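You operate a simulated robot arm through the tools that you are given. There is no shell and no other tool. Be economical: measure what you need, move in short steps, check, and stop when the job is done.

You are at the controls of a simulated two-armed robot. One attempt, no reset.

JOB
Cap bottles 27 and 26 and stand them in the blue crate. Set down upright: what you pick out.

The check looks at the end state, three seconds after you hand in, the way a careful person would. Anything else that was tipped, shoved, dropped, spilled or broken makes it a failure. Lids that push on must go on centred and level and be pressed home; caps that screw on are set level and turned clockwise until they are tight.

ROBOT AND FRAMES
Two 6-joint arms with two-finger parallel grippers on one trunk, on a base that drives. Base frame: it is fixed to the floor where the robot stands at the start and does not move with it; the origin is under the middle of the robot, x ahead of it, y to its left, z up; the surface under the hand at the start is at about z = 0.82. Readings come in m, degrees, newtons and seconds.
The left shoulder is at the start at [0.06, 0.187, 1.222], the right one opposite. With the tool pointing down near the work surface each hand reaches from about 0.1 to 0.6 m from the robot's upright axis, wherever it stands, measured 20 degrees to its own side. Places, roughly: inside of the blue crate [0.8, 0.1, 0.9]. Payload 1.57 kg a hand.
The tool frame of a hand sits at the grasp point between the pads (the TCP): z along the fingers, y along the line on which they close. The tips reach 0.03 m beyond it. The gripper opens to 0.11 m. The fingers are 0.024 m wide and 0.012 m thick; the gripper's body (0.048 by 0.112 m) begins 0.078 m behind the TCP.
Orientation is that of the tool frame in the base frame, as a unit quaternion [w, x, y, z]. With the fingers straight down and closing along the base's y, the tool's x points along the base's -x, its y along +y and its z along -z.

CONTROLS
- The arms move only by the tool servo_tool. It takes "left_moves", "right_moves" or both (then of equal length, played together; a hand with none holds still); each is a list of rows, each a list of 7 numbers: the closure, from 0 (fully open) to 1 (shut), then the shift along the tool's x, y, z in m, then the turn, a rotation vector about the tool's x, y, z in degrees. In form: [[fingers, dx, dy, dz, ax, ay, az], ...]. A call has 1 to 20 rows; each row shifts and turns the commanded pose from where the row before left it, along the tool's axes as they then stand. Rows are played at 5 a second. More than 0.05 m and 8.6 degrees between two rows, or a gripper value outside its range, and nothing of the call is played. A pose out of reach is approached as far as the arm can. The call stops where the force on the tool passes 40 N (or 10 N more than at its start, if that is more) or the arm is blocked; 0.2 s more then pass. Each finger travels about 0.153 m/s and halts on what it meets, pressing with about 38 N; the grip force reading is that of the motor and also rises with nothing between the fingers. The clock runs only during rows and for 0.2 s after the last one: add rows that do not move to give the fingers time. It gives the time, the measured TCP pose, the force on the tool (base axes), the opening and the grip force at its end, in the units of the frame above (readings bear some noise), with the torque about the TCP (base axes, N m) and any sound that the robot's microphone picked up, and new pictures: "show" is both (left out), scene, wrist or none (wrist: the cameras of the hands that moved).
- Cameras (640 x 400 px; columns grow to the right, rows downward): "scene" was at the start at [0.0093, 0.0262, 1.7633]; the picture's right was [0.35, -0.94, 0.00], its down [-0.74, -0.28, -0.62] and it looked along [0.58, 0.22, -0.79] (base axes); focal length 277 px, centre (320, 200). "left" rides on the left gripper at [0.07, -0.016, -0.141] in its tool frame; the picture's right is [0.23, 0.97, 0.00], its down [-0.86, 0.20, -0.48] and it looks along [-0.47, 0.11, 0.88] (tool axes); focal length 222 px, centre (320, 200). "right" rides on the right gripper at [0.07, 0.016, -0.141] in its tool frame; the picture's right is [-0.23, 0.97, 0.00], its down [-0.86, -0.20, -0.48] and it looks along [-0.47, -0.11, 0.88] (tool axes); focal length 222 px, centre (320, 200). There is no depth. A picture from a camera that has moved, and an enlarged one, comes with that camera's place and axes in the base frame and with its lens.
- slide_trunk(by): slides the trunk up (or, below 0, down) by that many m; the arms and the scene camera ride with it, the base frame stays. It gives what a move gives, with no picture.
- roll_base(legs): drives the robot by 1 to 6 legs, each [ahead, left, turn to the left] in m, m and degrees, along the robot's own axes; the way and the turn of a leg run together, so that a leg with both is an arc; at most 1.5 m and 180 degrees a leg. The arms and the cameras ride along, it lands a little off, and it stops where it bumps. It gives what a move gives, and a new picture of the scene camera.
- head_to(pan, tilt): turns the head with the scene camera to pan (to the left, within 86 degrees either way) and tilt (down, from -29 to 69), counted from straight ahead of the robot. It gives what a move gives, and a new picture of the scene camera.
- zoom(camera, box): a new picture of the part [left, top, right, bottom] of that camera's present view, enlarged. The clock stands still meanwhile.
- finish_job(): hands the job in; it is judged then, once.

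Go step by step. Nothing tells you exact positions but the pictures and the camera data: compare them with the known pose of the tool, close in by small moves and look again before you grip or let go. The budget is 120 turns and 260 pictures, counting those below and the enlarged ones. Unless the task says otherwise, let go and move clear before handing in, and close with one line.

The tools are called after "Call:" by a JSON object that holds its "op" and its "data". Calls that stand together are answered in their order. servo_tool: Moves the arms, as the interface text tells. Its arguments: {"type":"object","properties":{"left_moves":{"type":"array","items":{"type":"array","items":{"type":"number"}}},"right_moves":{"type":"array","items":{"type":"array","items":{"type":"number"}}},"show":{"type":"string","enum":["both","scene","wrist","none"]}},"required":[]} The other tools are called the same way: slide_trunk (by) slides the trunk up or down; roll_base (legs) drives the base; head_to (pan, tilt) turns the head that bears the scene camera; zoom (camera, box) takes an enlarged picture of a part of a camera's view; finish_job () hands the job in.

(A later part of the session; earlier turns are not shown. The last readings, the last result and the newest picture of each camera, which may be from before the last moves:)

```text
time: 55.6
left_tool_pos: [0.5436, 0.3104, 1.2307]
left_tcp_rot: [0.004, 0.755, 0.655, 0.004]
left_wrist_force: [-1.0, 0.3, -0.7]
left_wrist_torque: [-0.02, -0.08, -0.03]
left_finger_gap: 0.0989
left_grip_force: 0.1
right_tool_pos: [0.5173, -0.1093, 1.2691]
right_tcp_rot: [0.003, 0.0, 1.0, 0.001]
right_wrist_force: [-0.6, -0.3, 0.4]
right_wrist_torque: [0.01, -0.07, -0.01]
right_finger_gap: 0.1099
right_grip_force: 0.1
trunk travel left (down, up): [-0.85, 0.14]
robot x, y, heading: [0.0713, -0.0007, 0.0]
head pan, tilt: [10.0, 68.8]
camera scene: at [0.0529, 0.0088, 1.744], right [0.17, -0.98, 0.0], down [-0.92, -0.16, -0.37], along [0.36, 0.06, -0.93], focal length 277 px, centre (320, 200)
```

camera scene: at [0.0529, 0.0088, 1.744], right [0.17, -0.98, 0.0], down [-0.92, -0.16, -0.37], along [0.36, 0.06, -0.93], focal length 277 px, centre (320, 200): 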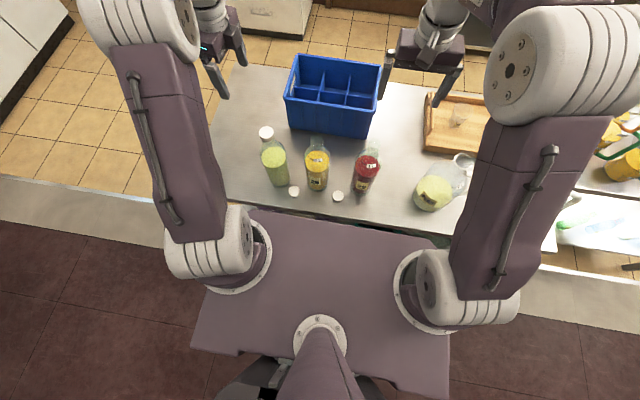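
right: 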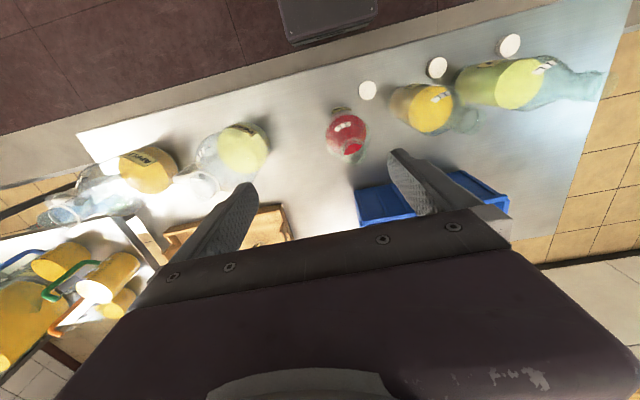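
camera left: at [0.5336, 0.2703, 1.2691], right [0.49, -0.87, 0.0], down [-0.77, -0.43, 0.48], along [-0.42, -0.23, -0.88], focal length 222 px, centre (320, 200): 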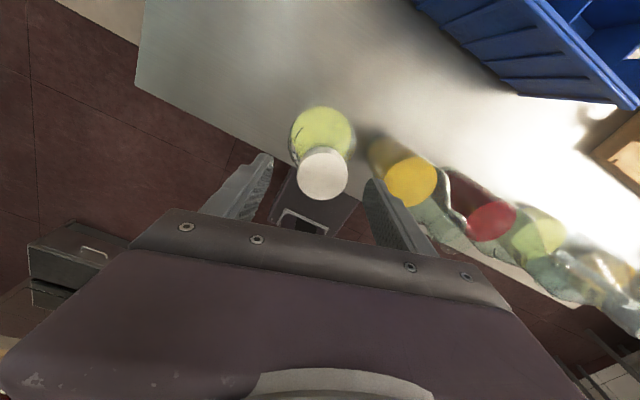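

The robot moved 0.071 m. I'll unwind the hand, pitch it 45° forward, and test the reach to the crate cell with the empty hand at a safe height.

Call:
{"op": "servo_tool", "data": {"left_moves": [[0.1, 0, 0, 0, 0, 0, -8.2], [0.1, 0, 0, 0, 0, 0, -8.2], [0.1, 0, 0, 0, 0, 0, -8.2], [0.1, 0, 0, 0, 0, 0, -8.2], [0.1, 0, 0, 0, 0, 0, -8.2], [0.1, 0, 0, 0, 0, 0, -8.2], [0.1, 0, 0, 0, 0, 0, -8.2], [0.1, 0, 0, 0, 0, 0, -8.2], [0.1, 0, 0, 0, 0, 0, -8.2], [0.1, 0, 0, 0, 0, 0, -8.2], [0.1, 0, 0, 0, 0, 0, -8.2], [0.1, 0, 0, 0, 0, 0, -8.0], [0.1, 0, 0, 0, 0, -7.5, 0], [0.1, 0, 0, 0, 0, -7.5, 0], [0.1, 0, 0, 0, 0, -7.5, 0], [0.1, 0, 0, 0, 0, -7.5, 0], [0.1, 0, 0, 0, 0, -7.5, 0], [0.1, 0, 0, 0, 0, -7.5, 0]], "show": "scene"}}

```text
time: 59.4
left_tool_pos: [0.5529, 0.3055, 1.2263]
left_tcp_rot: [0.349, 0.002, 0.937, -0.011]
left_wrist_force: [0.1, -0.4, 0.3]
left_wrist_torque: [0.03, 0.03, 0.0]
left_finger_gap: 0.0991
left_grip_force: 0.1
left hand out of reach, approached as far as the arm can: row 18
right_tool_pos: [0.5256, -0.1088, 1.2665]
right_tcp_rot: [0.0, 0.0, 1.0, 0.0]
right_wrist_force: [0.4, 0.3, 0.4]
right_wrist_torque: [-0.01, -0.01, 0.02]
right_finger_gap: 0.1101
right_grip_force: 0.1
trunk travel left (down, up): [-0.85, 0.14]
robot x, y, heading: [0.0705, -0.0013, 0.1]
head pan, tilt: [10.0, 68.8]
camera scene: at [0.0643, 0.0095, 1.744], right [0.17, -0.98, 0.0], down [-0.92, -0.16, -0.36], along [0.36, 0.06, -0.93], focal length 277 px, centre (320, 200)
```

scene: 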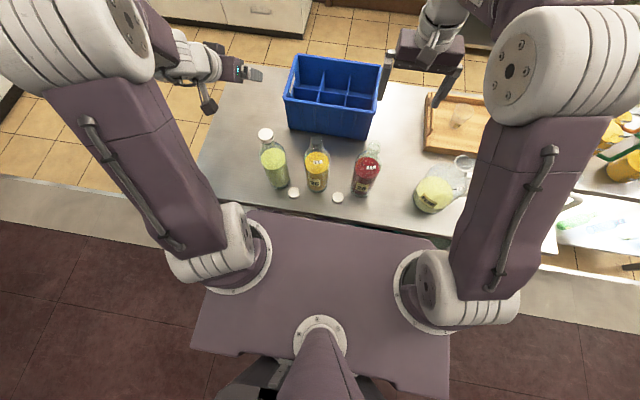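

The wrist tilts to about 41°. Testing the move out over the cell.

Call:
{"op": "servo_tool", "data": {"left_moves": [[0.1, -0.0294, -0.023, 0.0256, 0, 0, 0], [0.1, -0.0294, -0.023, 0.0256, 0, 0, 0], [0.1, -0.0294, -0.023, 0.0256, 0, 0, 0], [0.1, -0.0294, -0.023, 0.0256, 0, 0, 0], [0.1, -0.0294, -0.023, 0.0256, 0, 0, 0], [0.1, 0, 0, 0, 0, 0, 0]], "show": "both"}}

```text
time: 60.8
left_tool_pos: [0.7475, 0.1869, 1.2288]
left_tcp_rot: [0.349, 0.004, 0.937, -0.012]
left_wrist_force: [0.9, -0.8, -0.7]
left_wrist_torque: [0.01, 0.03, -0.02]
left_finger_gap: 0.0992
left_grip_force: 0.0
right_tool_pos: [0.5254, -0.106, 1.2655]
right_tcp_rot: [-0.001, 0.0, 1.0, 0.0]
right_wrist_force: [-0.2, -0.2, -0.3]
right_wrist_torque: [-0.01, -0.01, 0.01]
right_finger_gap: 0.1099
right_grip_force: 0.1
trunk travel left (down, up): [-0.85, 0.14]
robot x, y, heading: [0.0689, 0.0028, -0.0]
head pan, tilt: [10.0, 68.8]
camera scene: at [0.063, 0.0099, 1.744], right [0.17, -0.98, 0.0], down [-0.92, -0.16, -0.36], along [0.36, 0.06, -0.93], focal length 277 px, centre (320, 200)
camera left: at [0.6022, 0.1746, 1.2904], right [-0.16, 0.97, -0.17], down [0.34, 0.21, 0.92], along [0.93, 0.09, -0.36], focal length 222 px, centre (320, 200)
```

scene: 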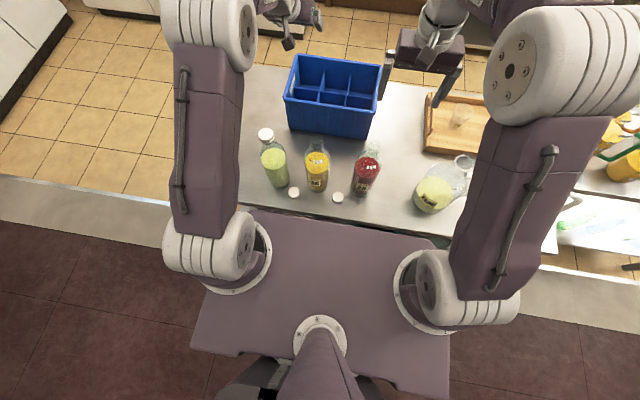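
left: 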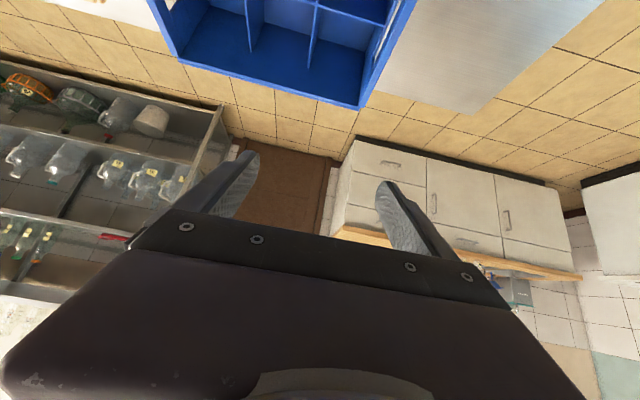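

The reach is fine with the 41° tilt. Next I'll measure the crate cells precisely and test a higher pose.

Call:
{"op": "zoom", "data": {"camera": "scene", "box": [276, 46, 388, 142]}}

Call:
{"op": "servo_tool", "data": {"left_moves": [[0.1, -0.02, 0, -0.023, 0, 0, 0], [0.1, -0.02, 0, -0.023, 0, 0, 0], [0.1, 0, 0, 0, 0, 0, 0]], "show": "none"}}

```text
4.17 times, centred on (332, 94) of scene
camera zoom: at [0.063, 0.0099, 1.744], right [0.17, -0.98, 0.0], down [-0.92, -0.16, -0.36], along [0.36, 0.06, -0.93], focal length 1155 px, centre (270, 642)
```

zoom: 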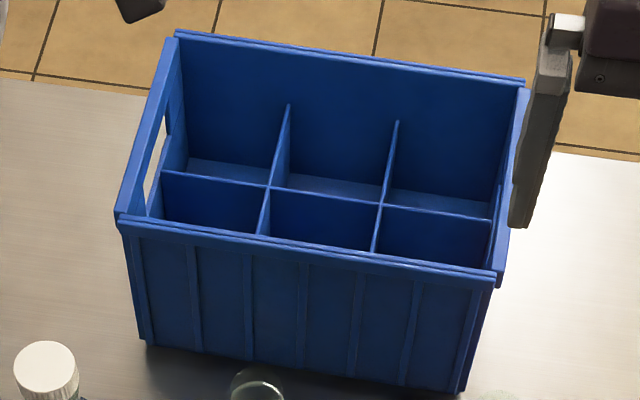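

```text
time: 61.6
left_tool_pos: [0.7478, 0.1863, 1.2899]
left_tcp_rot: [0.348, 0.003, 0.938, -0.012]
left_wrist_force: [0.3, -0.4, 0.1]
left_wrist_torque: [0.0, 0.02, 0.03]
left_finger_gap: 0.0993
left_grip_force: 0.0
right_tool_pos: [0.5269, -0.107, 1.2663]
right_tcp_rot: [0.0, 0.0, 1.0, 0.0]
right_wrist_force: [-0.4, -0.9, 0.0]
right_wrist_torque: [-0.03, -0.02, 0.0]
right_finger_gap: 0.1097
right_grip_force: 0.0
trunk travel left (down, up): [-0.85, 0.14]
robot x, y, heading: [0.0665, -0.0026, -0.1]
head pan, tilt: [10.0, 68.8]
```

The cell centres are at about (0.75, 0.19) and (0.75, 0.091), with the dividers at z 0.93 and the rim at 0.985. I'll bring the hand back behind bottle 27's neck, keeping the tilt.

Call:
{"op": "servo_tool", "data": {"left_moves": [[0.1, 0.0356, 0.0058, -0.0243, 0, 0, 0], [0.1, 0.0356, 0.0058, -0.0243, 0, 0, 0], [0.1, 0.0356, 0.0058, -0.0243, 0, 0, 0], [0.1, 0.0356, 0.0058, -0.0243, 0, 0, 0], [0.1, 0.0356, 0.0058, -0.0243, 0, 0, 0], [0.1, 0.0356, 0.0058, -0.0243, 0, 0, 0], [0.1, 0.0356, 0.0058, -0.0243, 0, 0, 0], [0.1, 0.0356, 0.0058, -0.0243, 0, 0, 0], [0.1, 0, 0, 0, 0, 0, 0]], "show": "both"}}

```text
time: 63.6
left_tool_pos: [0.4447, 0.249, 1.2774]
left_tcp_rot: [0.347, 0.004, 0.938, -0.014]
left_wrist_force: [-0.4, -0.3, -0.5]
left_wrist_torque: [0.02, 0.03, 0.01]
left_finger_gap: 0.0989
left_grip_force: 0.1
left hand out of reach, approached as far as the arm can: row 7, 8
right_tool_pos: [0.5263, -0.1077, 1.2653]
right_tcp_rot: [0.0, 0.0, 1.0, 0.001]
right_wrist_force: [1.0, -0.6, -0.4]
right_wrist_torque: [0.03, 0.01, -0.01]
right_finger_gap: 0.1099
right_grip_force: 0.0
trunk travel left (down, up): [-0.85, 0.14]
robot x, y, heading: [0.0709, 0.0005, -0.3]
head pan, tilt: [10.0, 68.8]
camera scene: at [0.0651, 0.0093, 1.744], right [0.17, -0.98, 0.0], down [-0.92, -0.16, -0.36], along [0.36, 0.06, -0.93], focal length 277 px, centre (320, 200)
camera left: at [0.3009, 0.2365, 1.3389], right [-0.16, 0.97, -0.17], down [0.34, 0.21, 0.92], along [0.93, 0.09, -0.36], focal length 222 px, centre (320, 200)
```

scene: 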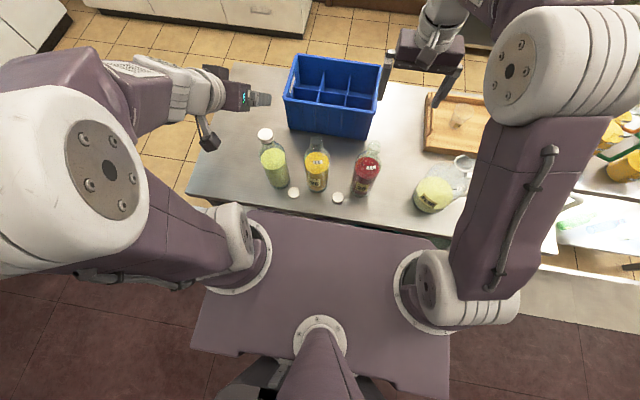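
left: 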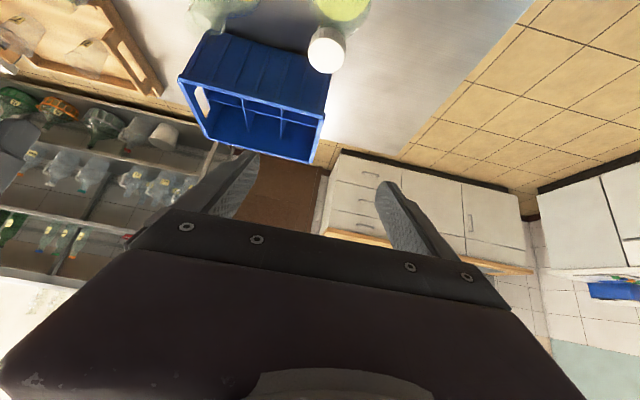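

That's too close for this tilt. I'll back up 0.15 m, grasp from there, and later drive in with the bottle held.

Call:
{"op": "roll_base", "data": {"legs": [[-0.15, 0, 0]]}}

```text
time: 65.0
left_tool_pos: [0.2995, 0.2486, 1.2762]
left_tcp_rot: [0.348, 0.004, 0.938, -0.013]
left_wrist_force: [-0.6, -0.7, -0.5]
left_wrist_torque: [-0.02, 0.02, 0.02]
left_finger_gap: 0.099
left_grip_force: 0.0
right_tool_pos: [0.3795, -0.108, 1.2646]
right_tcp_rot: [-0.001, -0.001, 1.0, 0.0]
right_wrist_force: [0.2, 0.2, 0.7]
right_wrist_torque: [0.03, 0.04, 0.01]
right_finger_gap: 0.1104
right_grip_force: 0.1
trunk travel left (down, up): [-0.85, 0.14]
robot x, y, heading: [-0.0793, -0.0018, -0.0]
head pan, tilt: [10.0, 68.8]
camera scene: at [-0.0807, 0.0094, 1.744], right [0.17, -0.98, 0.0], down [-0.92, -0.16, -0.36], along [0.35, 0.06, -0.93], focal length 277 px, centre (320, 200)
```

scene: 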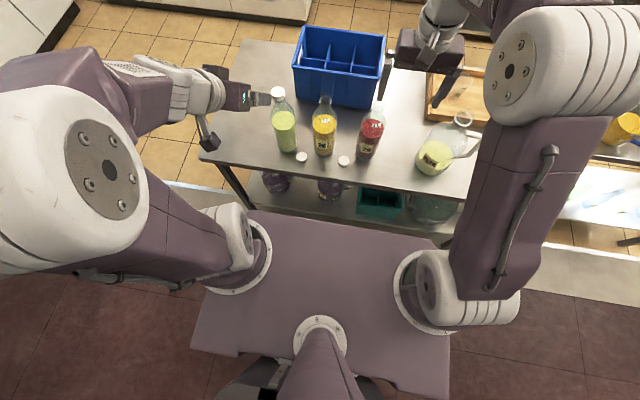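

Moving to the pre-grasp point behind and above bottle 27's neck.

Call:
{"op": "servo_tool", "data": {"left_moves": [[0.2, -0.0016, -0.0042, 0.0388, 0, 0, 0], [0.3, -0.0016, -0.0042, 0.0388, 0, 0, 0], [0.3, -0.0016, -0.0042, 0.0388, 0, 0, 0], [0.3, -0.0016, -0.0042, 0.0388, 0, 0, 0], [0.3, 0, 0, 0, 0, 0, 0]], "show": "both"}}

Call:
{"op": "zoom", "data": {"camera": "scene", "box": [230, 70, 330, 160]}}

```text
time: 66.2
left_tool_pos: [0.4033, 0.2257, 1.1641]
left_tcp_rot: [0.348, 0.005, 0.937, -0.014]
left_wrist_force: [-0.7, -0.1, -0.2]
left_wrist_torque: [-0.02, 0.01, -0.02]
left_finger_gap: 0.0768
left_grip_force: 0.1
right_tool_pos: [0.3777, -0.1078, 1.2662]
right_tcp_rot: [-0.001, 0.0, 1.0, 0.0]
right_wrist_force: [0.2, -0.3, 0.3]
right_wrist_torque: [0.01, -0.04, -0.02]
right_finger_gap: 0.11
right_grip_force: 0.2
trunk travel left (down, up): [-0.85, 0.14]
robot x, y, heading: [-0.0793, -0.0, -0.3]
head pan, tilt: [10.0, 68.8]
camera scene: at [-0.0842, 0.0095, 1.744], right [0.17, -0.98, 0.0], down [-0.92, -0.16, -0.36], along [0.36, 0.06, -0.93], focal length 277 px, centre (320, 200)
camera left: at [0.2585, 0.2133, 1.2266], right [-0.16, 0.97, -0.17], down [0.34, 0.21, 0.92], along [0.93, 0.08, -0.36], focal length 222 px, centre (320, 200)
```

scene: 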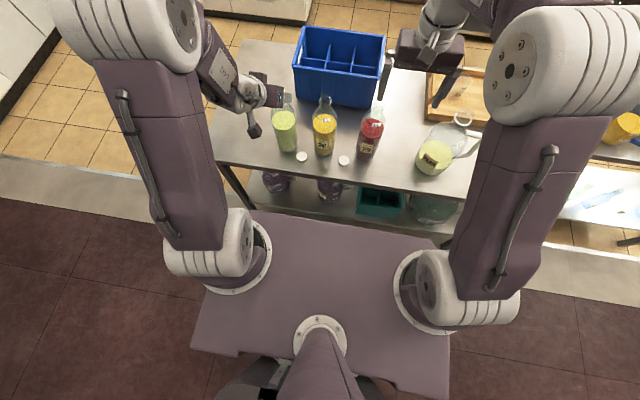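
left: 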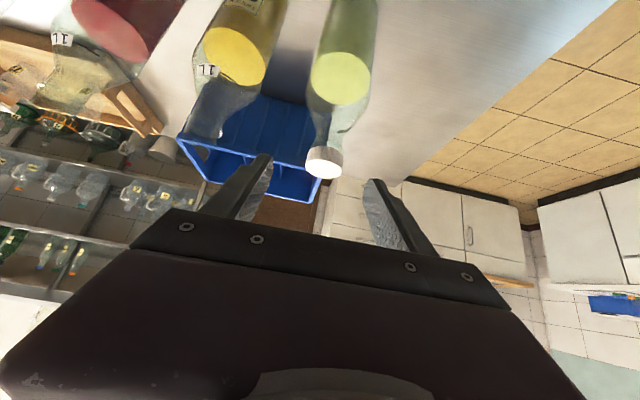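

```text
4.44 times, centred on (280, 115) of scene
camera zoom: at [-0.0842, 0.0095, 1.744], right [0.17, -0.98, 0.0], down [-0.92, -0.16, -0.36], along [0.36, 0.06, -0.93], focal length 1232 px, centre (498, 578)
```

zoom: 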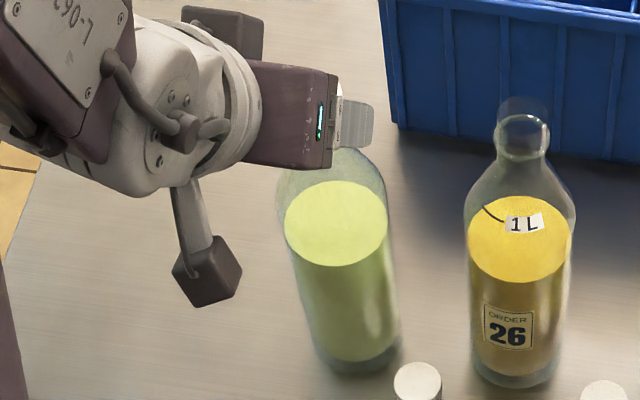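

The geometry matches the picture: 9 mm sideways, then 10 cm along the fingers. Advancing.

Call:
{"op": "servo_tool", "data": {"left_moves": [[0.3, -0.0023, 0.0093, 0, 0, 0, 0], [0.3, 0, 0, 0.034, 0, 0, 0], [0.3, 0, 0, 0.034, 0, 0, 0], [0.3, 0, 0, 0.034, 0, 0, 0], [0.3, 0, 0, 0, 0, 0, 0]], "show": "wrist"}}

Call:
{"op": "zoom", "data": {"camera": "scene", "box": [240, 70, 320, 160]}}

Call:
{"op": "zoom", "data": {"camera": "left", "box": [240, 120, 400, 260]}}

```text
time: 67.4
left_tool_pos: [0.4725, 0.2334, 1.0892]
left_tcp_rot: [0.348, 0.005, 0.937, -0.014]
left_wrist_force: [-0.5, 0.1, 0.2]
left_wrist_torque: [-0.01, 0.0, -0.02]
left_finger_gap: 0.0772
left_grip_force: 0.0
right_tool_pos: [0.3759, -0.1088, 1.2671]
right_tcp_rot: [0.0, 0.0, 1.0, 0.001]
right_wrist_force: [-0.7, 0.3, 0.6]
right_wrist_torque: [0.02, -0.01, 0.01]
right_finger_gap: 0.1098
right_grip_force: 0.0
trunk travel left (down, up): [-0.85, 0.14]
robot x, y, heading: [-0.0821, -0.0013, -0.2]
head pan, tilt: [10.0, 68.8]
camera left: at [0.326, 0.221, 1.1512], right [-0.16, 0.97, -0.17], down [0.34, 0.21, 0.92], along [0.93, 0.08, -0.36], focal length 222 px, centre (320, 200)
```

left: 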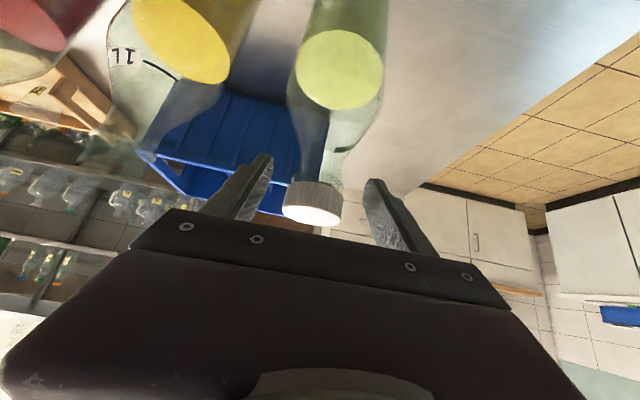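

```text
4.44 times, centred on (280, 115) of scene
camera zoom: at [-0.085, 0.0094, 1.744], right [0.17, -0.98, 0.0], down [-0.92, -0.16, -0.36], along [0.36, 0.06, -0.93], focal length 1232 px, centre (498, 578)
```

zoom: 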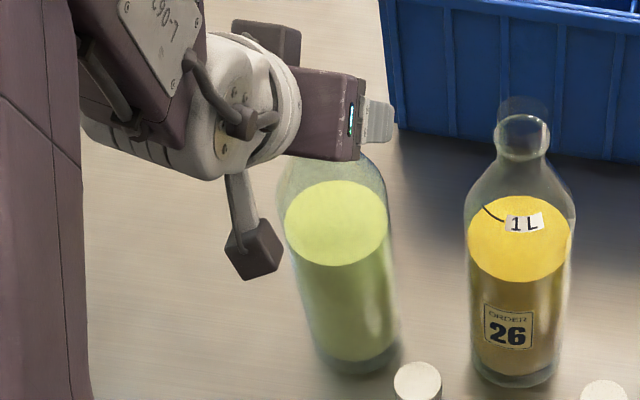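

```text
2.86 times, centred on (320, 190) of left
camera zoom: at [0.326, 0.221, 1.1512], right [-0.16, 0.97, -0.17], down [0.34, 0.21, 0.92], along [0.93, 0.08, -0.36], focal length 635 px, centre (320, 229)
```

zoom: 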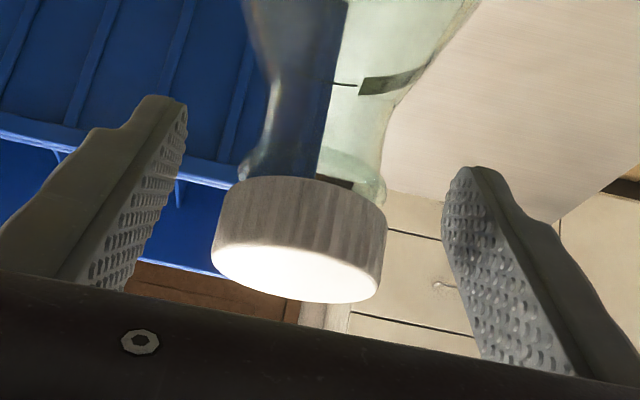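

The cap sits about 4 mm left of the finger middle. I'll correct that, advance slightly, and close gently.

Call:
{"op": "servo_tool", "data": {"left_moves": [[0.3, 0.003, -0.0037, 0.006, 0, 0, 0], [0.3, 0, 0, 0, 0, 0, 0], [0.5, 0, 0, 0, 0, 0, 0], [0.65, 0, 0, 0, 0, 0, 0], [1, 0, 0, 0, 0, 0, 0], [1, 0, 0, 0, 0, 0, 0], [1, 0, 0, 0, 0, 0, 0]], "show": "none"}}

Call:
{"op": "zoom", "data": {"camera": "left", "box": [240, 120, 400, 260]}}

Call:
{"op": "zoom", "data": {"camera": "scene", "box": [240, 70, 320, 160]}}

```text
time: 69.0
left_tool_pos: [0.4725, 0.229, 1.0831]
left_tcp_rot: [0.347, 0.004, 0.938, -0.014]
left_wrist_force: [-0.5, -0.1, -0.3]
left_wrist_torque: [0.14, -0.01, 0.12]
left_finger_gap: 0.0394
left_grip_force: 37.9
right_tool_pos: [0.3778, -0.1088, 1.2656]
right_tcp_rot: [0.0, 0.0, 1.0, 0.0]
right_wrist_force: [-0.9, -0.1, 0.1]
right_wrist_torque: [0.02, 0.02, 0.0]
right_finger_gap: 0.1101
right_grip_force: 0.0
trunk travel left (down, up): [-0.85, 0.14]
robot x, y, heading: [-0.0779, 0.004, -0.3]
head pan, tilt: [10.0, 68.8]
```

```text
2.86 times, centred on (320, 190) of left
camera zoom: at [0.327, 0.2174, 1.1442], right [-0.16, 0.97, -0.17], down [0.34, 0.21, 0.92], along [0.93, 0.08, -0.36], focal length 635 px, centre (320, 229)
```

zoom: 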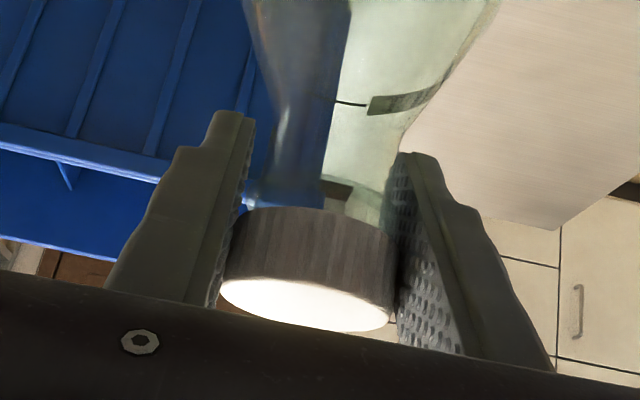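

```text
4.44 times, centred on (280, 115) of scene
camera zoom: at [-0.0849, 0.0096, 1.744], right [0.17, -0.98, 0.0], down [-0.92, -0.16, -0.36], along [0.36, 0.06, -0.93], focal length 1232 px, centre (498, 578)
```

zoom: 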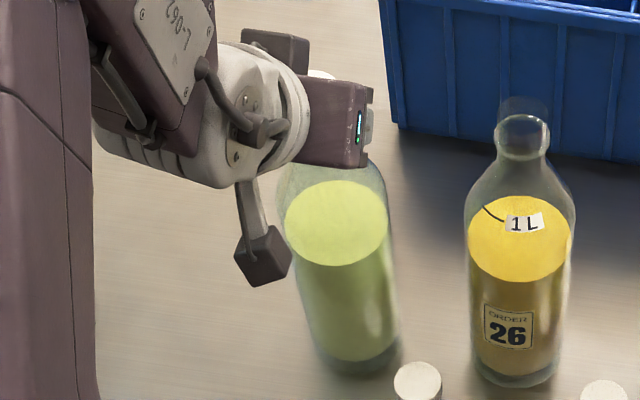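

Gripped. Lifting a few centimetres and checking that the bottle hangs upright.

Call:
{"op": "servo_tool", "data": {"left_moves": [[1, -0.0065, -0.0002, -0.0076, 0, 0, 0], [1, -0.0065, -0.0002, -0.0076, 0, 0, 0], [1, -0.0131, -0.0004, -0.0151, 0, 0, 0], [1, -0.0131, -0.0004, -0.0151, 0, 0, 0], [1, 0, 0, 0, 0, 0, 0]], "show": "both"}}

Call:
{"op": "zoom", "data": {"camera": "scene", "box": [240, 60, 320, 160]}}

```text
time: 70.2
left_tool_pos: [0.4752, 0.23, 1.1417]
left_tcp_rot: [0.347, 0.004, 0.938, -0.014]
left_wrist_force: [-0.5, 0.3, -10.8]
left_wrist_torque: [-0.03, -0.03, 0.04]
left_finger_gap: 0.0392
left_grip_force: 38.1
right_tool_pos: [0.3792, -0.1076, 1.2651]
right_tcp_rot: [0.0, 0.0, 1.0, -0.001]
right_wrist_force: [-0.3, -0.2, -0.6]
right_wrist_torque: [0.0, -0.02, -0.03]
right_finger_gap: 0.11
right_grip_force: 0.0
trunk travel left (down, up): [-0.85, 0.14]
robot x, y, heading: [-0.0783, 0.0021, -0.1]
head pan, tilt: [10.0, 68.8]
camera scene: at [-0.0822, 0.0104, 1.744], right [0.17, -0.98, 0.0], down [-0.92, -0.16, -0.36], along [0.36, 0.06, -0.93], focal length 277 px, centre (320, 200)
camera left: at [0.3299, 0.2181, 1.2041], right [-0.16, 0.97, -0.17], down [0.34, 0.21, 0.92], along [0.93, 0.08, -0.37], focal length 222 px, centre (320, 200)
```

scene: 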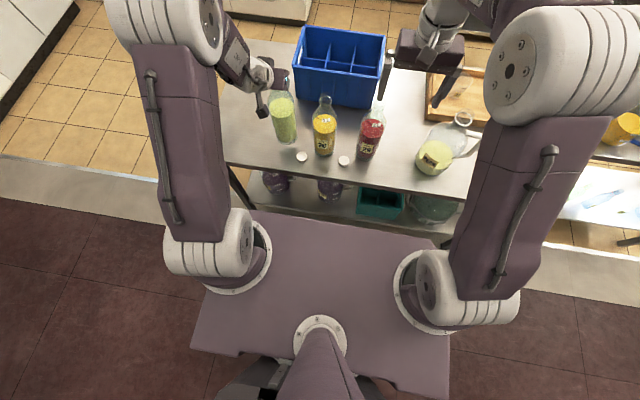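
left: 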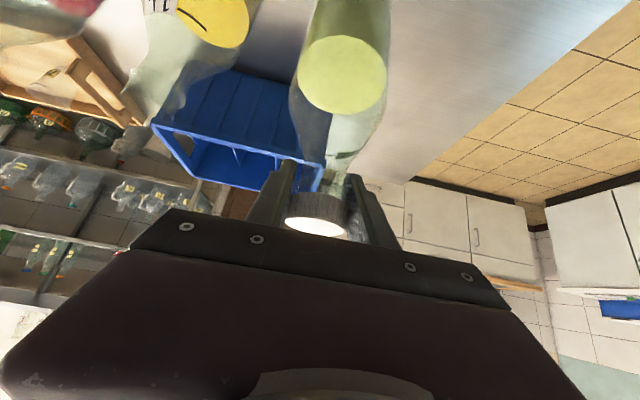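

```text
4.00 times, centred on (280, 110) of scene
camera zoom: at [-0.0822, 0.0104, 1.744], right [0.17, -0.98, 0.0], down [-0.92, -0.16, -0.36], along [0.36, 0.06, -0.93], focal length 1109 px, centre (480, 560)
```

zoom: 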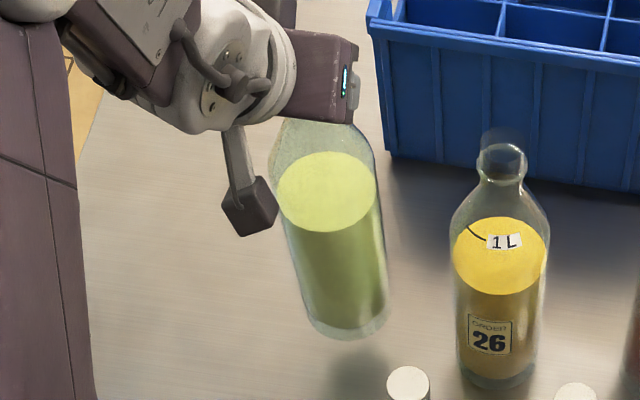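

The bottle hangs upright and weighs about 1.1 kg. Lifting to clear the rim.

Call:
{"op": "servo_tool", "data": {"left_moves": [[1, -0.0261, -0.0009, -0.0302, 0, 0, 0], [1, -0.0261, -0.0009, -0.0302, 0, 0, 0], [1, -0.0261, -0.0009, -0.0302, 0, 0, 0], [1, -0.0261, -0.0009, -0.0302, 0, 0, 0], [1, 0, 0, 0, 0, 0, 0]], "show": "scene"}}

```text
time: 71.4
left_tool_pos: [0.4745, 0.2308, 1.301]
left_tcp_rot: [0.347, 0.003, 0.938, -0.013]
left_wrist_force: [0.2, 0.8, -12.0]
left_wrist_torque: [0.0, -0.02, 0.01]
left_finger_gap: 0.0391
left_grip_force: 37.9
right_tool_pos: [0.3787, -0.1078, 1.2654]
right_tcp_rot: [-0.001, 0.0, 1.0, 0.0]
right_wrist_force: [-0.1, -0.2, -1.2]
right_wrist_torque: [-0.01, -0.03, 0.02]
right_finger_gap: 0.1102
right_grip_force: 0.1
trunk travel left (down, up): [-0.85, 0.14]
robot x, y, heading: [-0.0769, 0.0014, -0.1]
head pan, tilt: [10.0, 68.8]
camera scene: at [-0.0824, 0.0108, 1.744], right [0.17, -0.98, 0.0], down [-0.92, -0.16, -0.36], along [0.36, 0.06, -0.93], focal length 277 px, centre (320, 200)
```

scene: 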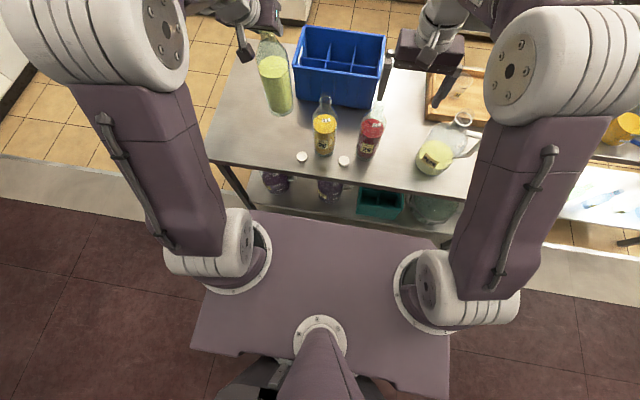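

Now I'll drive forward 0.15 m with the bottle held high.

Call:
{"op": "roll_base", "data": {"legs": [[0.05, 0, 0], [0.05, 0, 0], [0.045, 0, 0]]}}

```text
time: 73.3
left_tool_pos: [0.609, 0.2298, 1.3054]
left_tcp_rot: [0.35, 0.004, 0.937, -0.014]
left_wrist_force: [-2.4, 0.2, -10.6]
left_wrist_torque: [0.0, 0.16, -0.03]
left_finger_gap: 0.0389
left_grip_force: 37.8
right_tool_pos: [0.5125, -0.1074, 1.2702]
right_tcp_rot: [0.004, 0.001, 1.0, 0.0]
right_wrist_force: [-1.5, -0.7, 0.1]
right_wrist_torque: [0.0, -0.11, -0.02]
right_finger_gap: 0.1101
right_grip_force: 0.0
trunk travel left (down, up): [-0.85, 0.14]
robot x, y, heading: [0.0683, -0.0004, -0.2]
head pan, tilt: [10.0, 68.8]
camera scene: at [0.0485, 0.0103, 1.744], right [0.17, -0.99, 0.0], down [-0.92, -0.16, -0.37], along [0.36, 0.06, -0.93], focal length 277 px, centre (320, 200)
```

scene: 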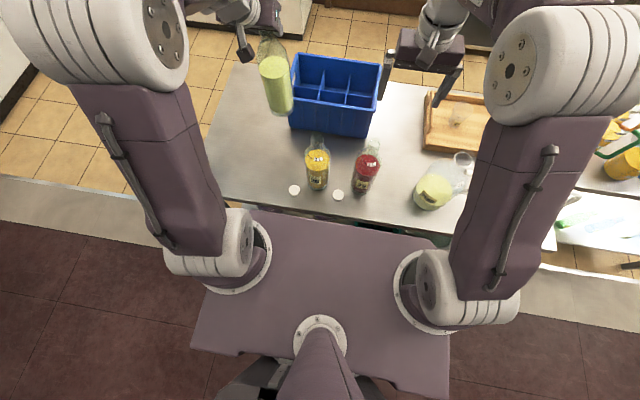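

Call:
{"op": "servo_tool", "data": {"left_moves": [[1, 0, 0, 0, 0, 0, 0], [1, -0.0246, -0.0095, 0.0215, 0, 0, 0], [1, -0.0246, -0.0095, 0.0215, 0, 0, 0], [1, -0.0246, -0.0095, 0.0215, 0, 0, 0], [1, -0.0246, -0.0095, 0.0215, 0, 0, 0], [1, 0, 0, 0, 0, 0, 0], [1, 0, 0, 0, 0, 0, 0]], "show": "both"}}

Call:
{"op": "zoom", "data": {"camera": "scene", "box": [260, 10, 400, 140]}}

```text
time: 74.9
left_tool_pos: [0.7519, 0.1879, 1.2997]
left_tcp_rot: [0.346, 0.005, 0.938, -0.014]
left_wrist_force: [0.6, 1.0, -12.0]
left_wrist_torque: [0.02, -0.02, 0.01]
left_finger_gap: 0.0388
left_grip_force: 37.6
right_tool_pos: [0.5218, -0.1093, 1.2654]
right_tcp_rot: [-0.001, 0.001, 1.0, 0.0]
right_wrist_force: [0.8, -0.5, -0.3]
right_wrist_torque: [-0.01, -0.01, -0.02]
right_finger_gap: 0.1099
right_grip_force: 0.0
trunk travel left (down, up): [-0.85, 0.14]
robot x, y, heading: [0.0669, -0.0027, -0.1]
head pan, tilt: [10.0, 68.8]
camera scene: at [0.0618, 0.0103, 1.744], right [0.17, -0.99, 0.0], down [-0.92, -0.16, -0.36], along [0.36, 0.06, -0.93], focal length 277 px, centre (320, 200)
camera left: at [0.6073, 0.1762, 1.3621], right [-0.16, 0.97, -0.17], down [0.34, 0.21, 0.91], along [0.93, 0.08, -0.37], focal length 222 px, centre (320, 200)
```

scene: 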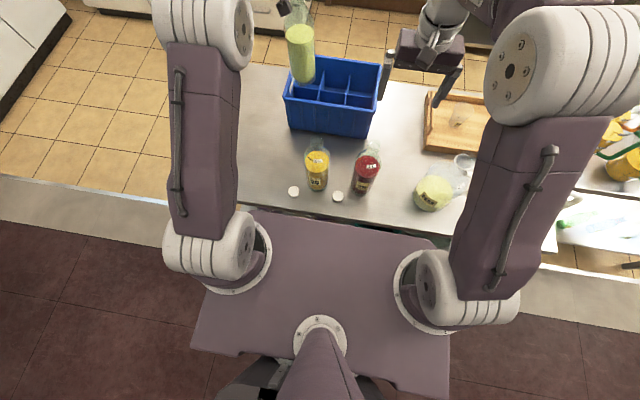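
left: 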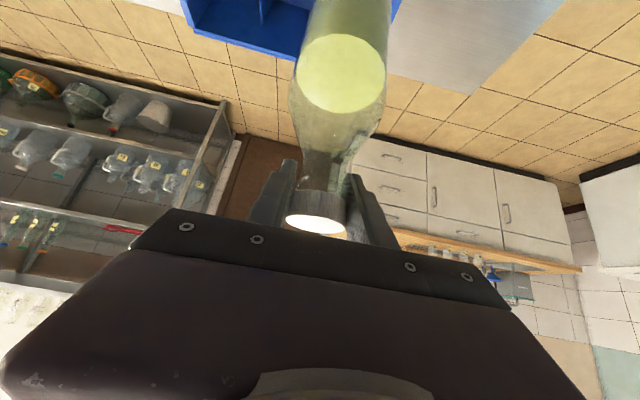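

```text
3.08 times, centred on (330, 75) of scene
camera zoom: at [0.0618, 0.0103, 1.744], right [0.17, -0.99, 0.0], down [-0.92, -0.16, -0.36], along [0.36, 0.06, -0.93], focal length 853 px, centre (289, 585)
```

zoom: 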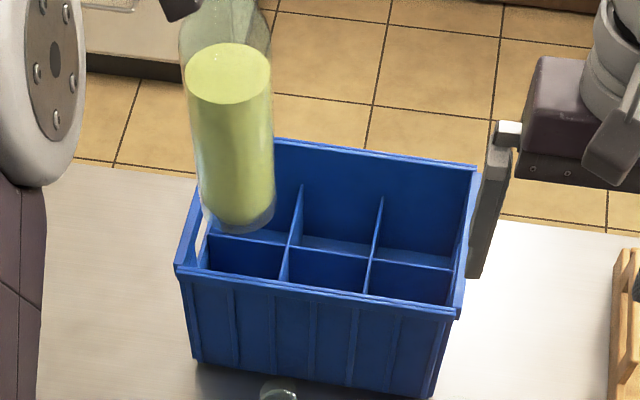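

The bottle's bottom is at about (0.754, 0.186), nearly over the cell centre. I'll adjust 4 mm and lower it to just inside.

Call:
{"op": "servo_tool", "data": {"left_moves": [[1, 0.0023, 0.004, -0.002, 0, 0, 0], [1, 0.0261, 0.0009, 0.0302, 0, 0, 0], [1, 0.0196, 0.0007, 0.0227, 0, 0, 0], [1, 0, 0, 0, 0, 0, 0]], "show": "none"}}

Call:
{"op": "zoom", "data": {"camera": "scene", "box": [270, 30, 360, 120]}}

```text
time: 75.9
left_tool_pos: [0.7476, 0.1907, 1.2311]
left_tcp_rot: [0.347, 0.005, 0.938, -0.014]
left_wrist_force: [-0.5, -0.6, -12.7]
left_wrist_torque: [-0.01, -0.03, -0.02]
left_finger_gap: 0.0383
left_grip_force: 37.7
right_tool_pos: [0.5228, -0.1085, 1.2669]
right_tcp_rot: [0.0, 0.001, 1.0, 0.0]
right_wrist_force: [-0.3, -0.1, 1.1]
right_wrist_torque: [0.0, -0.03, 0.0]
right_finger_gap: 0.1099
right_grip_force: 0.1
trunk travel left (down, up): [-0.85, 0.14]
robot x, y, heading: [0.0675, -0.0036, -0.1]
head pan, tilt: [10.0, 68.8]
```

```text
4.44 times, centred on (315, 75) of scene
camera zoom: at [0.061, 0.0098, 1.744], right [0.17, -0.99, 0.0], down [-0.92, -0.16, -0.36], along [0.36, 0.06, -0.93], focal length 1232 px, centre (342, 756)
```

zoom: 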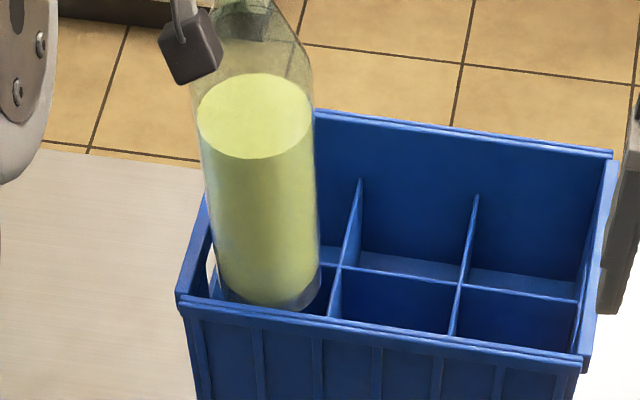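

It's centred in the cell with clearance all round. Continuing down.

Call:
{"op": "servo_tool", "data": {"left_moves": [[1, 0.0165, -0.001, 0.0145, 0, 0, 0], [1, 0.0196, 0.0007, 0.0227, 0, 0, 0], [1, 0.0196, 0.0007, 0.0227, 0, 0, 0], [1, 0.0131, 0.0005, 0.0151, 0, 0, 0], [1, 0.0065, 0.0003, 0.0075, 0, 0, 0], [1, 0, 0, 0, 0, 0, 0]], "show": "none"}}

Call:
{"op": "zoom", "data": {"camera": "scene", "box": [270, 30, 360, 120]}}

```text
time: 77.3
left_tool_pos: [0.742, 0.1911, 1.1222]
left_tcp_rot: [0.348, 0.004, 0.937, -0.013]
left_wrist_force: [-0.8, -1.6, -1.3]
left_wrist_torque: [0.05, 0.04, 0.04]
left_finger_gap: 0.0379
left_grip_force: 38.1
right_tool_pos: [0.5221, -0.1071, 1.2664]
right_tcp_rot: [0.0, 0.001, 1.0, 0.0]
right_wrist_force: [0.2, -0.1, 0.0]
right_wrist_torque: [-0.01, 0.01, -0.01]
right_finger_gap: 0.1102
right_grip_force: 0.0
trunk travel left (down, up): [-0.85, 0.14]
robot x, y, heading: [0.0658, -0.0009, -0.3]
head pan, tilt: [10.0, 68.8]
```

```text
4.44 times, centred on (315, 75) of scene
camera zoom: at [0.0601, 0.009, 1.7442], right [0.17, -0.99, 0.0], down [-0.92, -0.16, -0.36], along [0.36, 0.06, -0.93], focal length 1232 px, centre (342, 756)
```

zoom: 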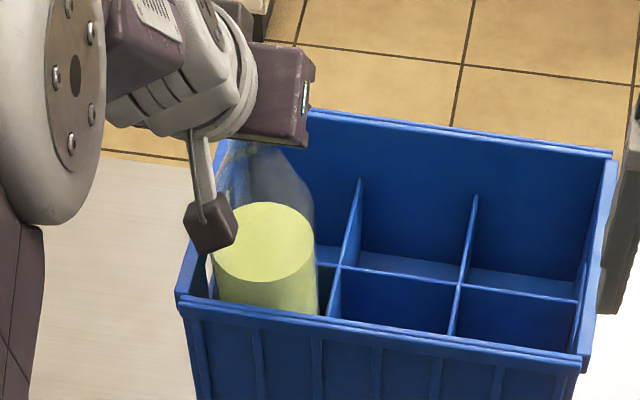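

The weight is now supported, with the bottle's bottom at about z 0.855, which matches a raised crate floor. I'll check by pressing a little further.

Call:
{"op": "servo_tool", "data": {"left_moves": [[1, 0.0013, 0.0001, 0.0015, 0, 0, 0], [1, 0.0013, 0.0001, 0.0015, 0, 0, 0], [1, 0, 0, 0, 0, 0, 0]], "show": "wrist"}}

Call:
{"op": "zoom", "data": {"camera": "scene", "box": [280, 60, 330, 110]}}

```text
time: 78.1
left_tool_pos: [0.7399, 0.1898, 1.1207]
left_tcp_rot: [0.352, 0.005, 0.936, -0.013]
left_wrist_force: [2.8, -2.1, 17.1]
left_wrist_torque: [0.22, -0.06, 0.03]
left_finger_gap: 0.0378
left_grip_force: 37.6
right_tool_pos: [0.5182, -0.1102, 1.2681]
right_tcp_rot: [0.001, 0.002, 1.0, 0.001]
right_wrist_force: [-0.3, -0.3, 0.5]
right_wrist_torque: [0.05, 0.0, 0.01]
right_finger_gap: 0.1098
right_grip_force: 0.0
trunk travel left (down, up): [-0.85, 0.14]
robot x, y, heading: [0.0656, -0.0038, -0.2]
head pan, tilt: [10.0, 68.8]
camera left: at [0.5951, 0.1776, 1.1813], right [-0.15, 0.97, -0.17], down [0.33, 0.21, 0.92], along [0.93, 0.08, -0.36], focal length 222 px, centre (320, 200)
```

left: 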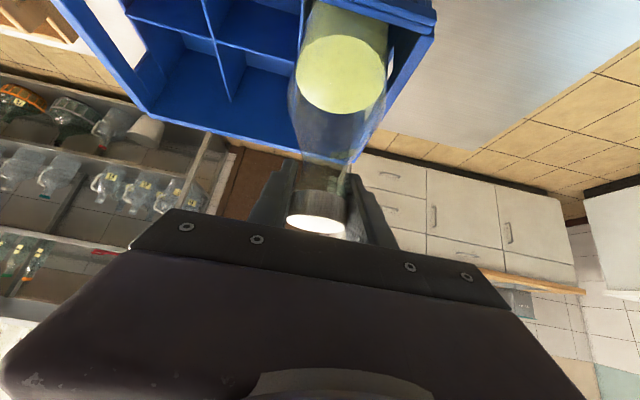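

```text
8.00 times, centred on (305, 85) of scene
camera zoom: at [0.0561, 0.0074, 1.7443], right [0.17, -0.99, 0.0], down [-0.92, -0.16, -0.36], along [0.36, 0.06, -0.93], focal length 2218 px, centre (440, 1120)
```

zoom: 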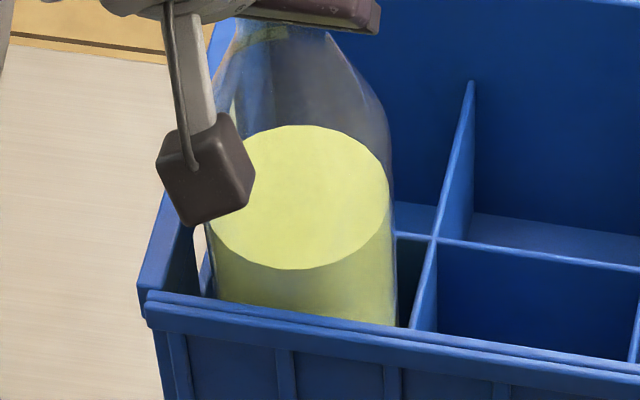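

There's a firm stop. To make sure it isn't sitting on a ledge near the front wall, I'll lift slightly, move 6 mm toward the cell centre, and lower again.

Call:
{"op": "servo_tool", "data": {"left_moves": [[1, -0.0052, -0.0002, -0.006, 0, 0, 0], [1, -0.006, 0, 0.0052, 0, 0, 0], [1, 0.0033, 0.0001, 0.0038, 0, 0, 0], [1, 0, 0, 0, 0, 0, 0]], "show": "none"}}

Call:
{"op": "servo_tool", "data": {"left_moves": [[1, 0.0013, 0.0001, 0.0015, 0, 0, 0], [1, 0, 0, 0, 0, 0, 0]], "show": "none"}}

```text
time: 79.1
left_tool_pos: [0.7477, 0.1897, 1.1201]
left_tcp_rot: [0.349, 0.005, 0.937, -0.013]
left_wrist_force: [-2.8, -2.3, 7.1]
left_wrist_torque: [-0.07, 0.61, 0.02]
left_finger_gap: 0.0376
left_grip_force: 37.9
right_tool_pos: [0.5186, -0.1094, 1.2674]
right_tcp_rot: [0.002, 0.001, 1.0, -0.001]
right_wrist_force: [-0.3, 0.4, -0.7]
right_wrist_torque: [0.0, -0.01, 0.0]
right_finger_gap: 0.11
right_grip_force: 0.0
trunk travel left (down, up): [-0.85, 0.14]
robot x, y, heading: [0.0634, -0.0004, -0.2]
head pan, tilt: [10.0, 68.8]
```

```text
time: 79.7
left_tool_pos: [0.7465, 0.1895, 1.1205]
left_tcp_rot: [0.35, 0.005, 0.937, -0.013]
left_wrist_force: [-2.0, -2.0, 13.6]
left_wrist_torque: [0.03, 0.18, 0.05]
left_finger_gap: 0.0378
left_grip_force: 38.4
right_tool_pos: [0.517, -0.11, 1.2682]
right_tcp_rot: [0.001, 0.001, 1.0, 0.001]
right_wrist_force: [0.5, -0.6, 0.0]
right_wrist_torque: [-0.03, 0.01, -0.02]
right_finger_gap: 0.11
right_grip_force: 0.1
trunk travel left (down, up): [-0.85, 0.14]
robot x, y, heading: [0.0643, 0.0003, -0.4]
head pan, tilt: [10.0, 68.8]
```

The height is the same, so it's on the flat crate floor. I'll ease the pressure, open, and back out along the fingers.

Call:
{"op": "servo_tool", "data": {"left_moves": [[1, -0.0015, 0, -0.0017, 0, 0, 0], [0.9, 0, 0, 0, 0, 0, 0], [0.6, 0, 0, 0, 0, 0, 0], [0.4, 0, 0, 0, 0, 0, 0], [0.4, 0, 0, -0.03, 0, 0, 0], [0.4, 0, 0, -0.045, 0, 0, 0], [0.4, 0, 0, -0.045, 0, 0, 0], [0.4, 0, 0, -0.03, 0, 0, 0]], "show": "both"}}

Call:
{"op": "zoom", "data": {"camera": "scene", "box": [270, 30, 360, 120]}}

```text
time: 81.5
left_tool_pos: [0.6491, 0.1953, 1.234]
left_tcp_rot: [0.348, 0.005, 0.937, -0.015]
left_wrist_force: [0.3, -0.5, -0.2]
left_wrist_torque: [-0.02, 0.0, 0.0]
left_finger_gap: 0.0662
left_grip_force: 0.0
right_tool_pos: [0.519, -0.1088, 1.2675]
right_tcp_rot: [0.001, 0.001, 1.0, 0.0]
right_wrist_force: [0.7, 0.2, 0.0]
right_wrist_torque: [0.02, -0.01, -0.03]
right_finger_gap: 0.1101
right_grip_force: 0.0
trunk travel left (down, up): [-0.85, 0.14]
robot x, y, heading: [0.063, -0.0025, -0.0]
head pan, tilt: [10.0, 68.8]
camera scene: at [0.0579, 0.009, 1.744], right [0.17, -0.99, 0.0], down [-0.92, -0.16, -0.36], along [0.36, 0.06, -0.93], focal length 277 px, centre (320, 200)
camera left: at [0.5041, 0.1834, 1.2948], right [-0.15, 0.97, -0.17], down [0.34, 0.21, 0.92], along [0.93, 0.08, -0.36], focal length 222 px, centre (320, 200)
```

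scene: 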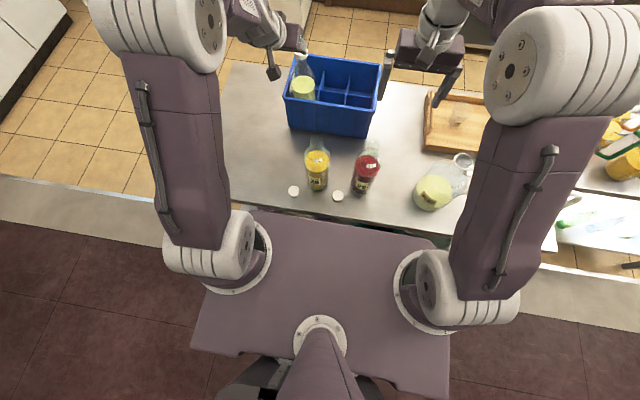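
left: 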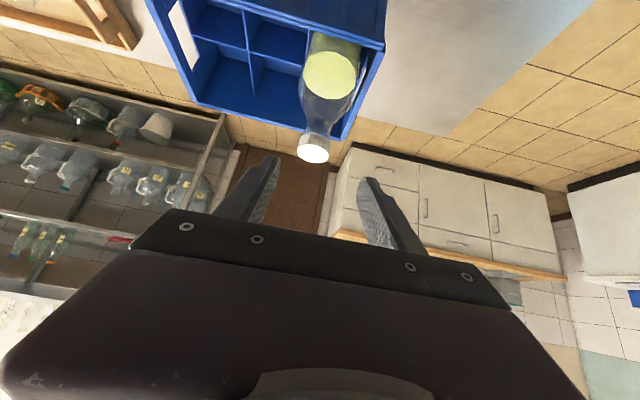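

```text
4.44 times, centred on (315, 75) of scene
camera zoom: at [0.0579, 0.009, 1.744], right [0.17, -0.99, 0.0], down [-0.92, -0.16, -0.36], along [0.36, 0.06, -0.93], focal length 1232 px, centre (342, 756)
```

zoom: 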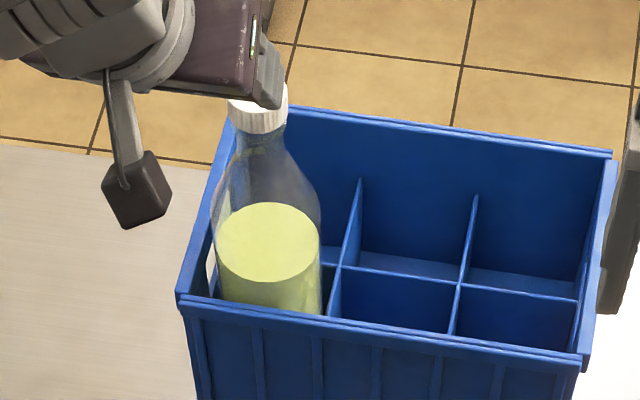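

Bottle 27 stands capped in its cell. I'll untilt the hand and drive back a little to work on bottle 26.

Call:
{"op": "servo_tool", "data": {"left_moves": [[0, 0, 0, -0.045, 0, 0, 0], [0, 0, 0, -0.03, 0, 0, 0], [0, 0.02, 0, -0.02, 0, 8.2, 0], [0, 0.02, 0, -0.01, 0, 8.2, 0], [0, 0.02, 0, 0, 0, 8.2, 0], [0, 0.02, 0, 0, 0, 8.2, 0], [0, 0.02, 0, 0, 0, 8.2, 0], [0, 0, 0, 0, 0, 0, 0]], "show": "none"}}

Call:
{"op": "roll_base", "data": {"legs": [[-0.06, 0, 0]]}}

```text
time: 83.3
left_tool_pos: [0.4945, 0.1994, 1.2719]
left_tcp_rot: [-0.004, 0.009, 1.0, -0.012]
left_wrist_force: [1.1, 0.1, -0.9]
left_wrist_torque: [0.03, -0.01, 0.0]
left_finger_gap: 0.1095
left_grip_force: 0.0
right_tool_pos: [0.5203, -0.1097, 1.2665]
right_tcp_rot: [0.001, 0.001, 1.0, 0.0]
right_wrist_force: [0.5, -0.2, -0.7]
right_wrist_torque: [0.0, 0.01, 0.01]
right_finger_gap: 0.1101
right_grip_force: 0.2
trunk travel left (down, up): [-0.85, 0.14]
robot x, y, heading: [0.0658, 0.0022, -0.1]
head pan, tilt: [10.0, 68.8]
```

```text
time: 84.3
left_tool_pos: [0.444, 0.1981, 1.2684]
left_tcp_rot: [-0.006, 0.009, 1.0, -0.012]
left_wrist_force: [1.0, 0.3, 0.5]
left_wrist_torque: [0.03, 0.08, 0.02]
left_finger_gap: 0.11
left_grip_force: 0.0
right_tool_pos: [0.4705, -0.1085, 1.2612]
right_tcp_rot: [-0.004, 0.001, 1.0, 0.0]
right_wrist_force: [0.8, 0.2, -0.6]
right_wrist_torque: [0.04, 0.11, -0.01]
right_finger_gap: 0.1102
right_grip_force: 0.1
trunk travel left (down, up): [-0.85, 0.14]
robot x, y, heading: [0.0065, -0.0005, -0.1]
head pan, tilt: [10.0, 68.8]
camera scene: at [0.013, 0.0092, 1.7439], right [0.17, -0.99, 0.0], down [-0.92, -0.16, -0.36], along [0.35, 0.06, -0.93], focal length 277 px, centre (320, 200)
```

scene: 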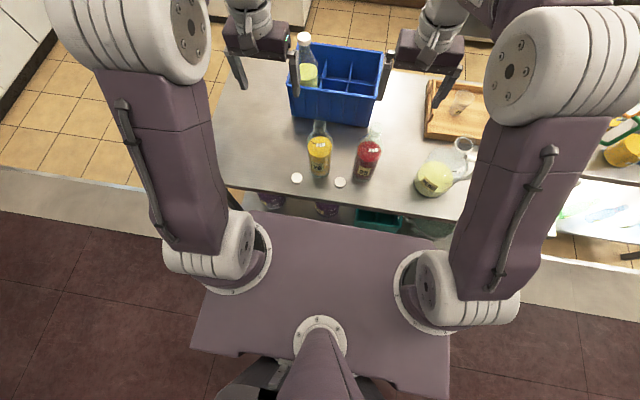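

Positioning over the middle cap, turned so the gripper clears bottle 26.

Call:
{"op": "servo_tool", "data": {"left_moves": [[0, 0, 0, 0, 0, 0, 0], [0, 0.012, -0.032, 0.02, -1.4, 0, 0], [0, 0, 0, 0.03, 0, 0, 8.5], [0, 0, 0, 0.03, 0, 0, 8.5], [0, 0, 0, 0.03, 0, 0, 8.5], [0, 0, 0, 0.03, 0, 0, 8.5], [0, 0, 0, 0.03, 0, 0, 8.5], [0, 0, 0, 0.02, 0, 0, 8.5], [0, 0, 0, 0, 0, 0, 0]], "show": "none"}}

Call:
{"op": "zoom", "data": {"camera": "left", "box": [240, 80, 400, 200]}}

Call:
{"op": "zoom", "data": {"camera": "scene", "box": [260, 100, 400, 200]}}

```text
time: 86.3
left_tool_pos: [0.421, 0.1665, 1.0826]
left_tcp_rot: [-0.003, 0.44, 0.898, -0.001]
left_wrist_force: [-0.5, -1.1, -0.4]
left_wrist_torque: [-0.01, -0.03, -0.01]
left_finger_gap: 0.1099
left_grip_force: 0.1
right_tool_pos: [0.4607, -0.1094, 1.2658]
right_tcp_rot: [0.0, 0.001, 1.0, 0.0]
right_wrist_force: [-0.6, 0.3, 0.3]
right_wrist_torque: [-0.02, -0.05, -0.02]
right_finger_gap: 0.11
right_grip_force: 0.1
trunk travel left (down, up): [-0.85, 0.14]
robot x, y, heading: [0.0065, -0.0016, 0.0]
head pan, tilt: [10.0, 68.8]
```

```text
3.33 times, centred on (320, 140) of left
camera zoom: at [0.3668, 0.2116, 1.2232], right [0.63, 0.78, 0.0], down [0.69, -0.55, 0.47], along [0.37, -0.3, -0.88], focal length 740 px, centre (320, 400)
```

zoom: 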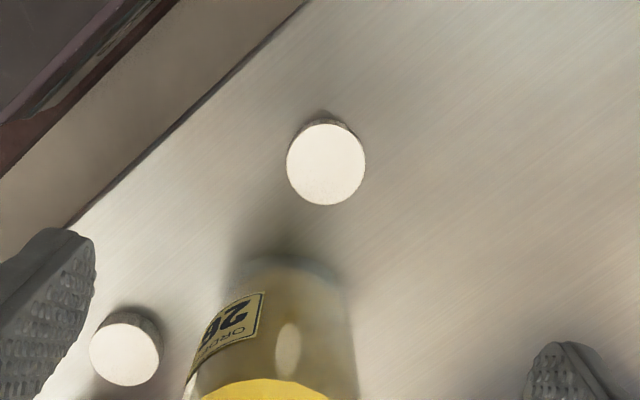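

```text
4.00 times, centred on (330, 150) of scene
camera zoom: at [-0.0007, 0.0091, 1.744], right [0.17, -0.99, 0.0], down [-0.92, -0.16, -0.36], along [0.36, 0.06, -0.93], focal length 1109 px, centre (280, 400)
```

zoom: 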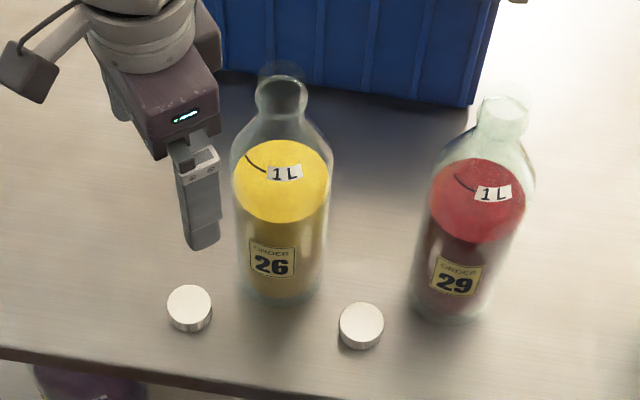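

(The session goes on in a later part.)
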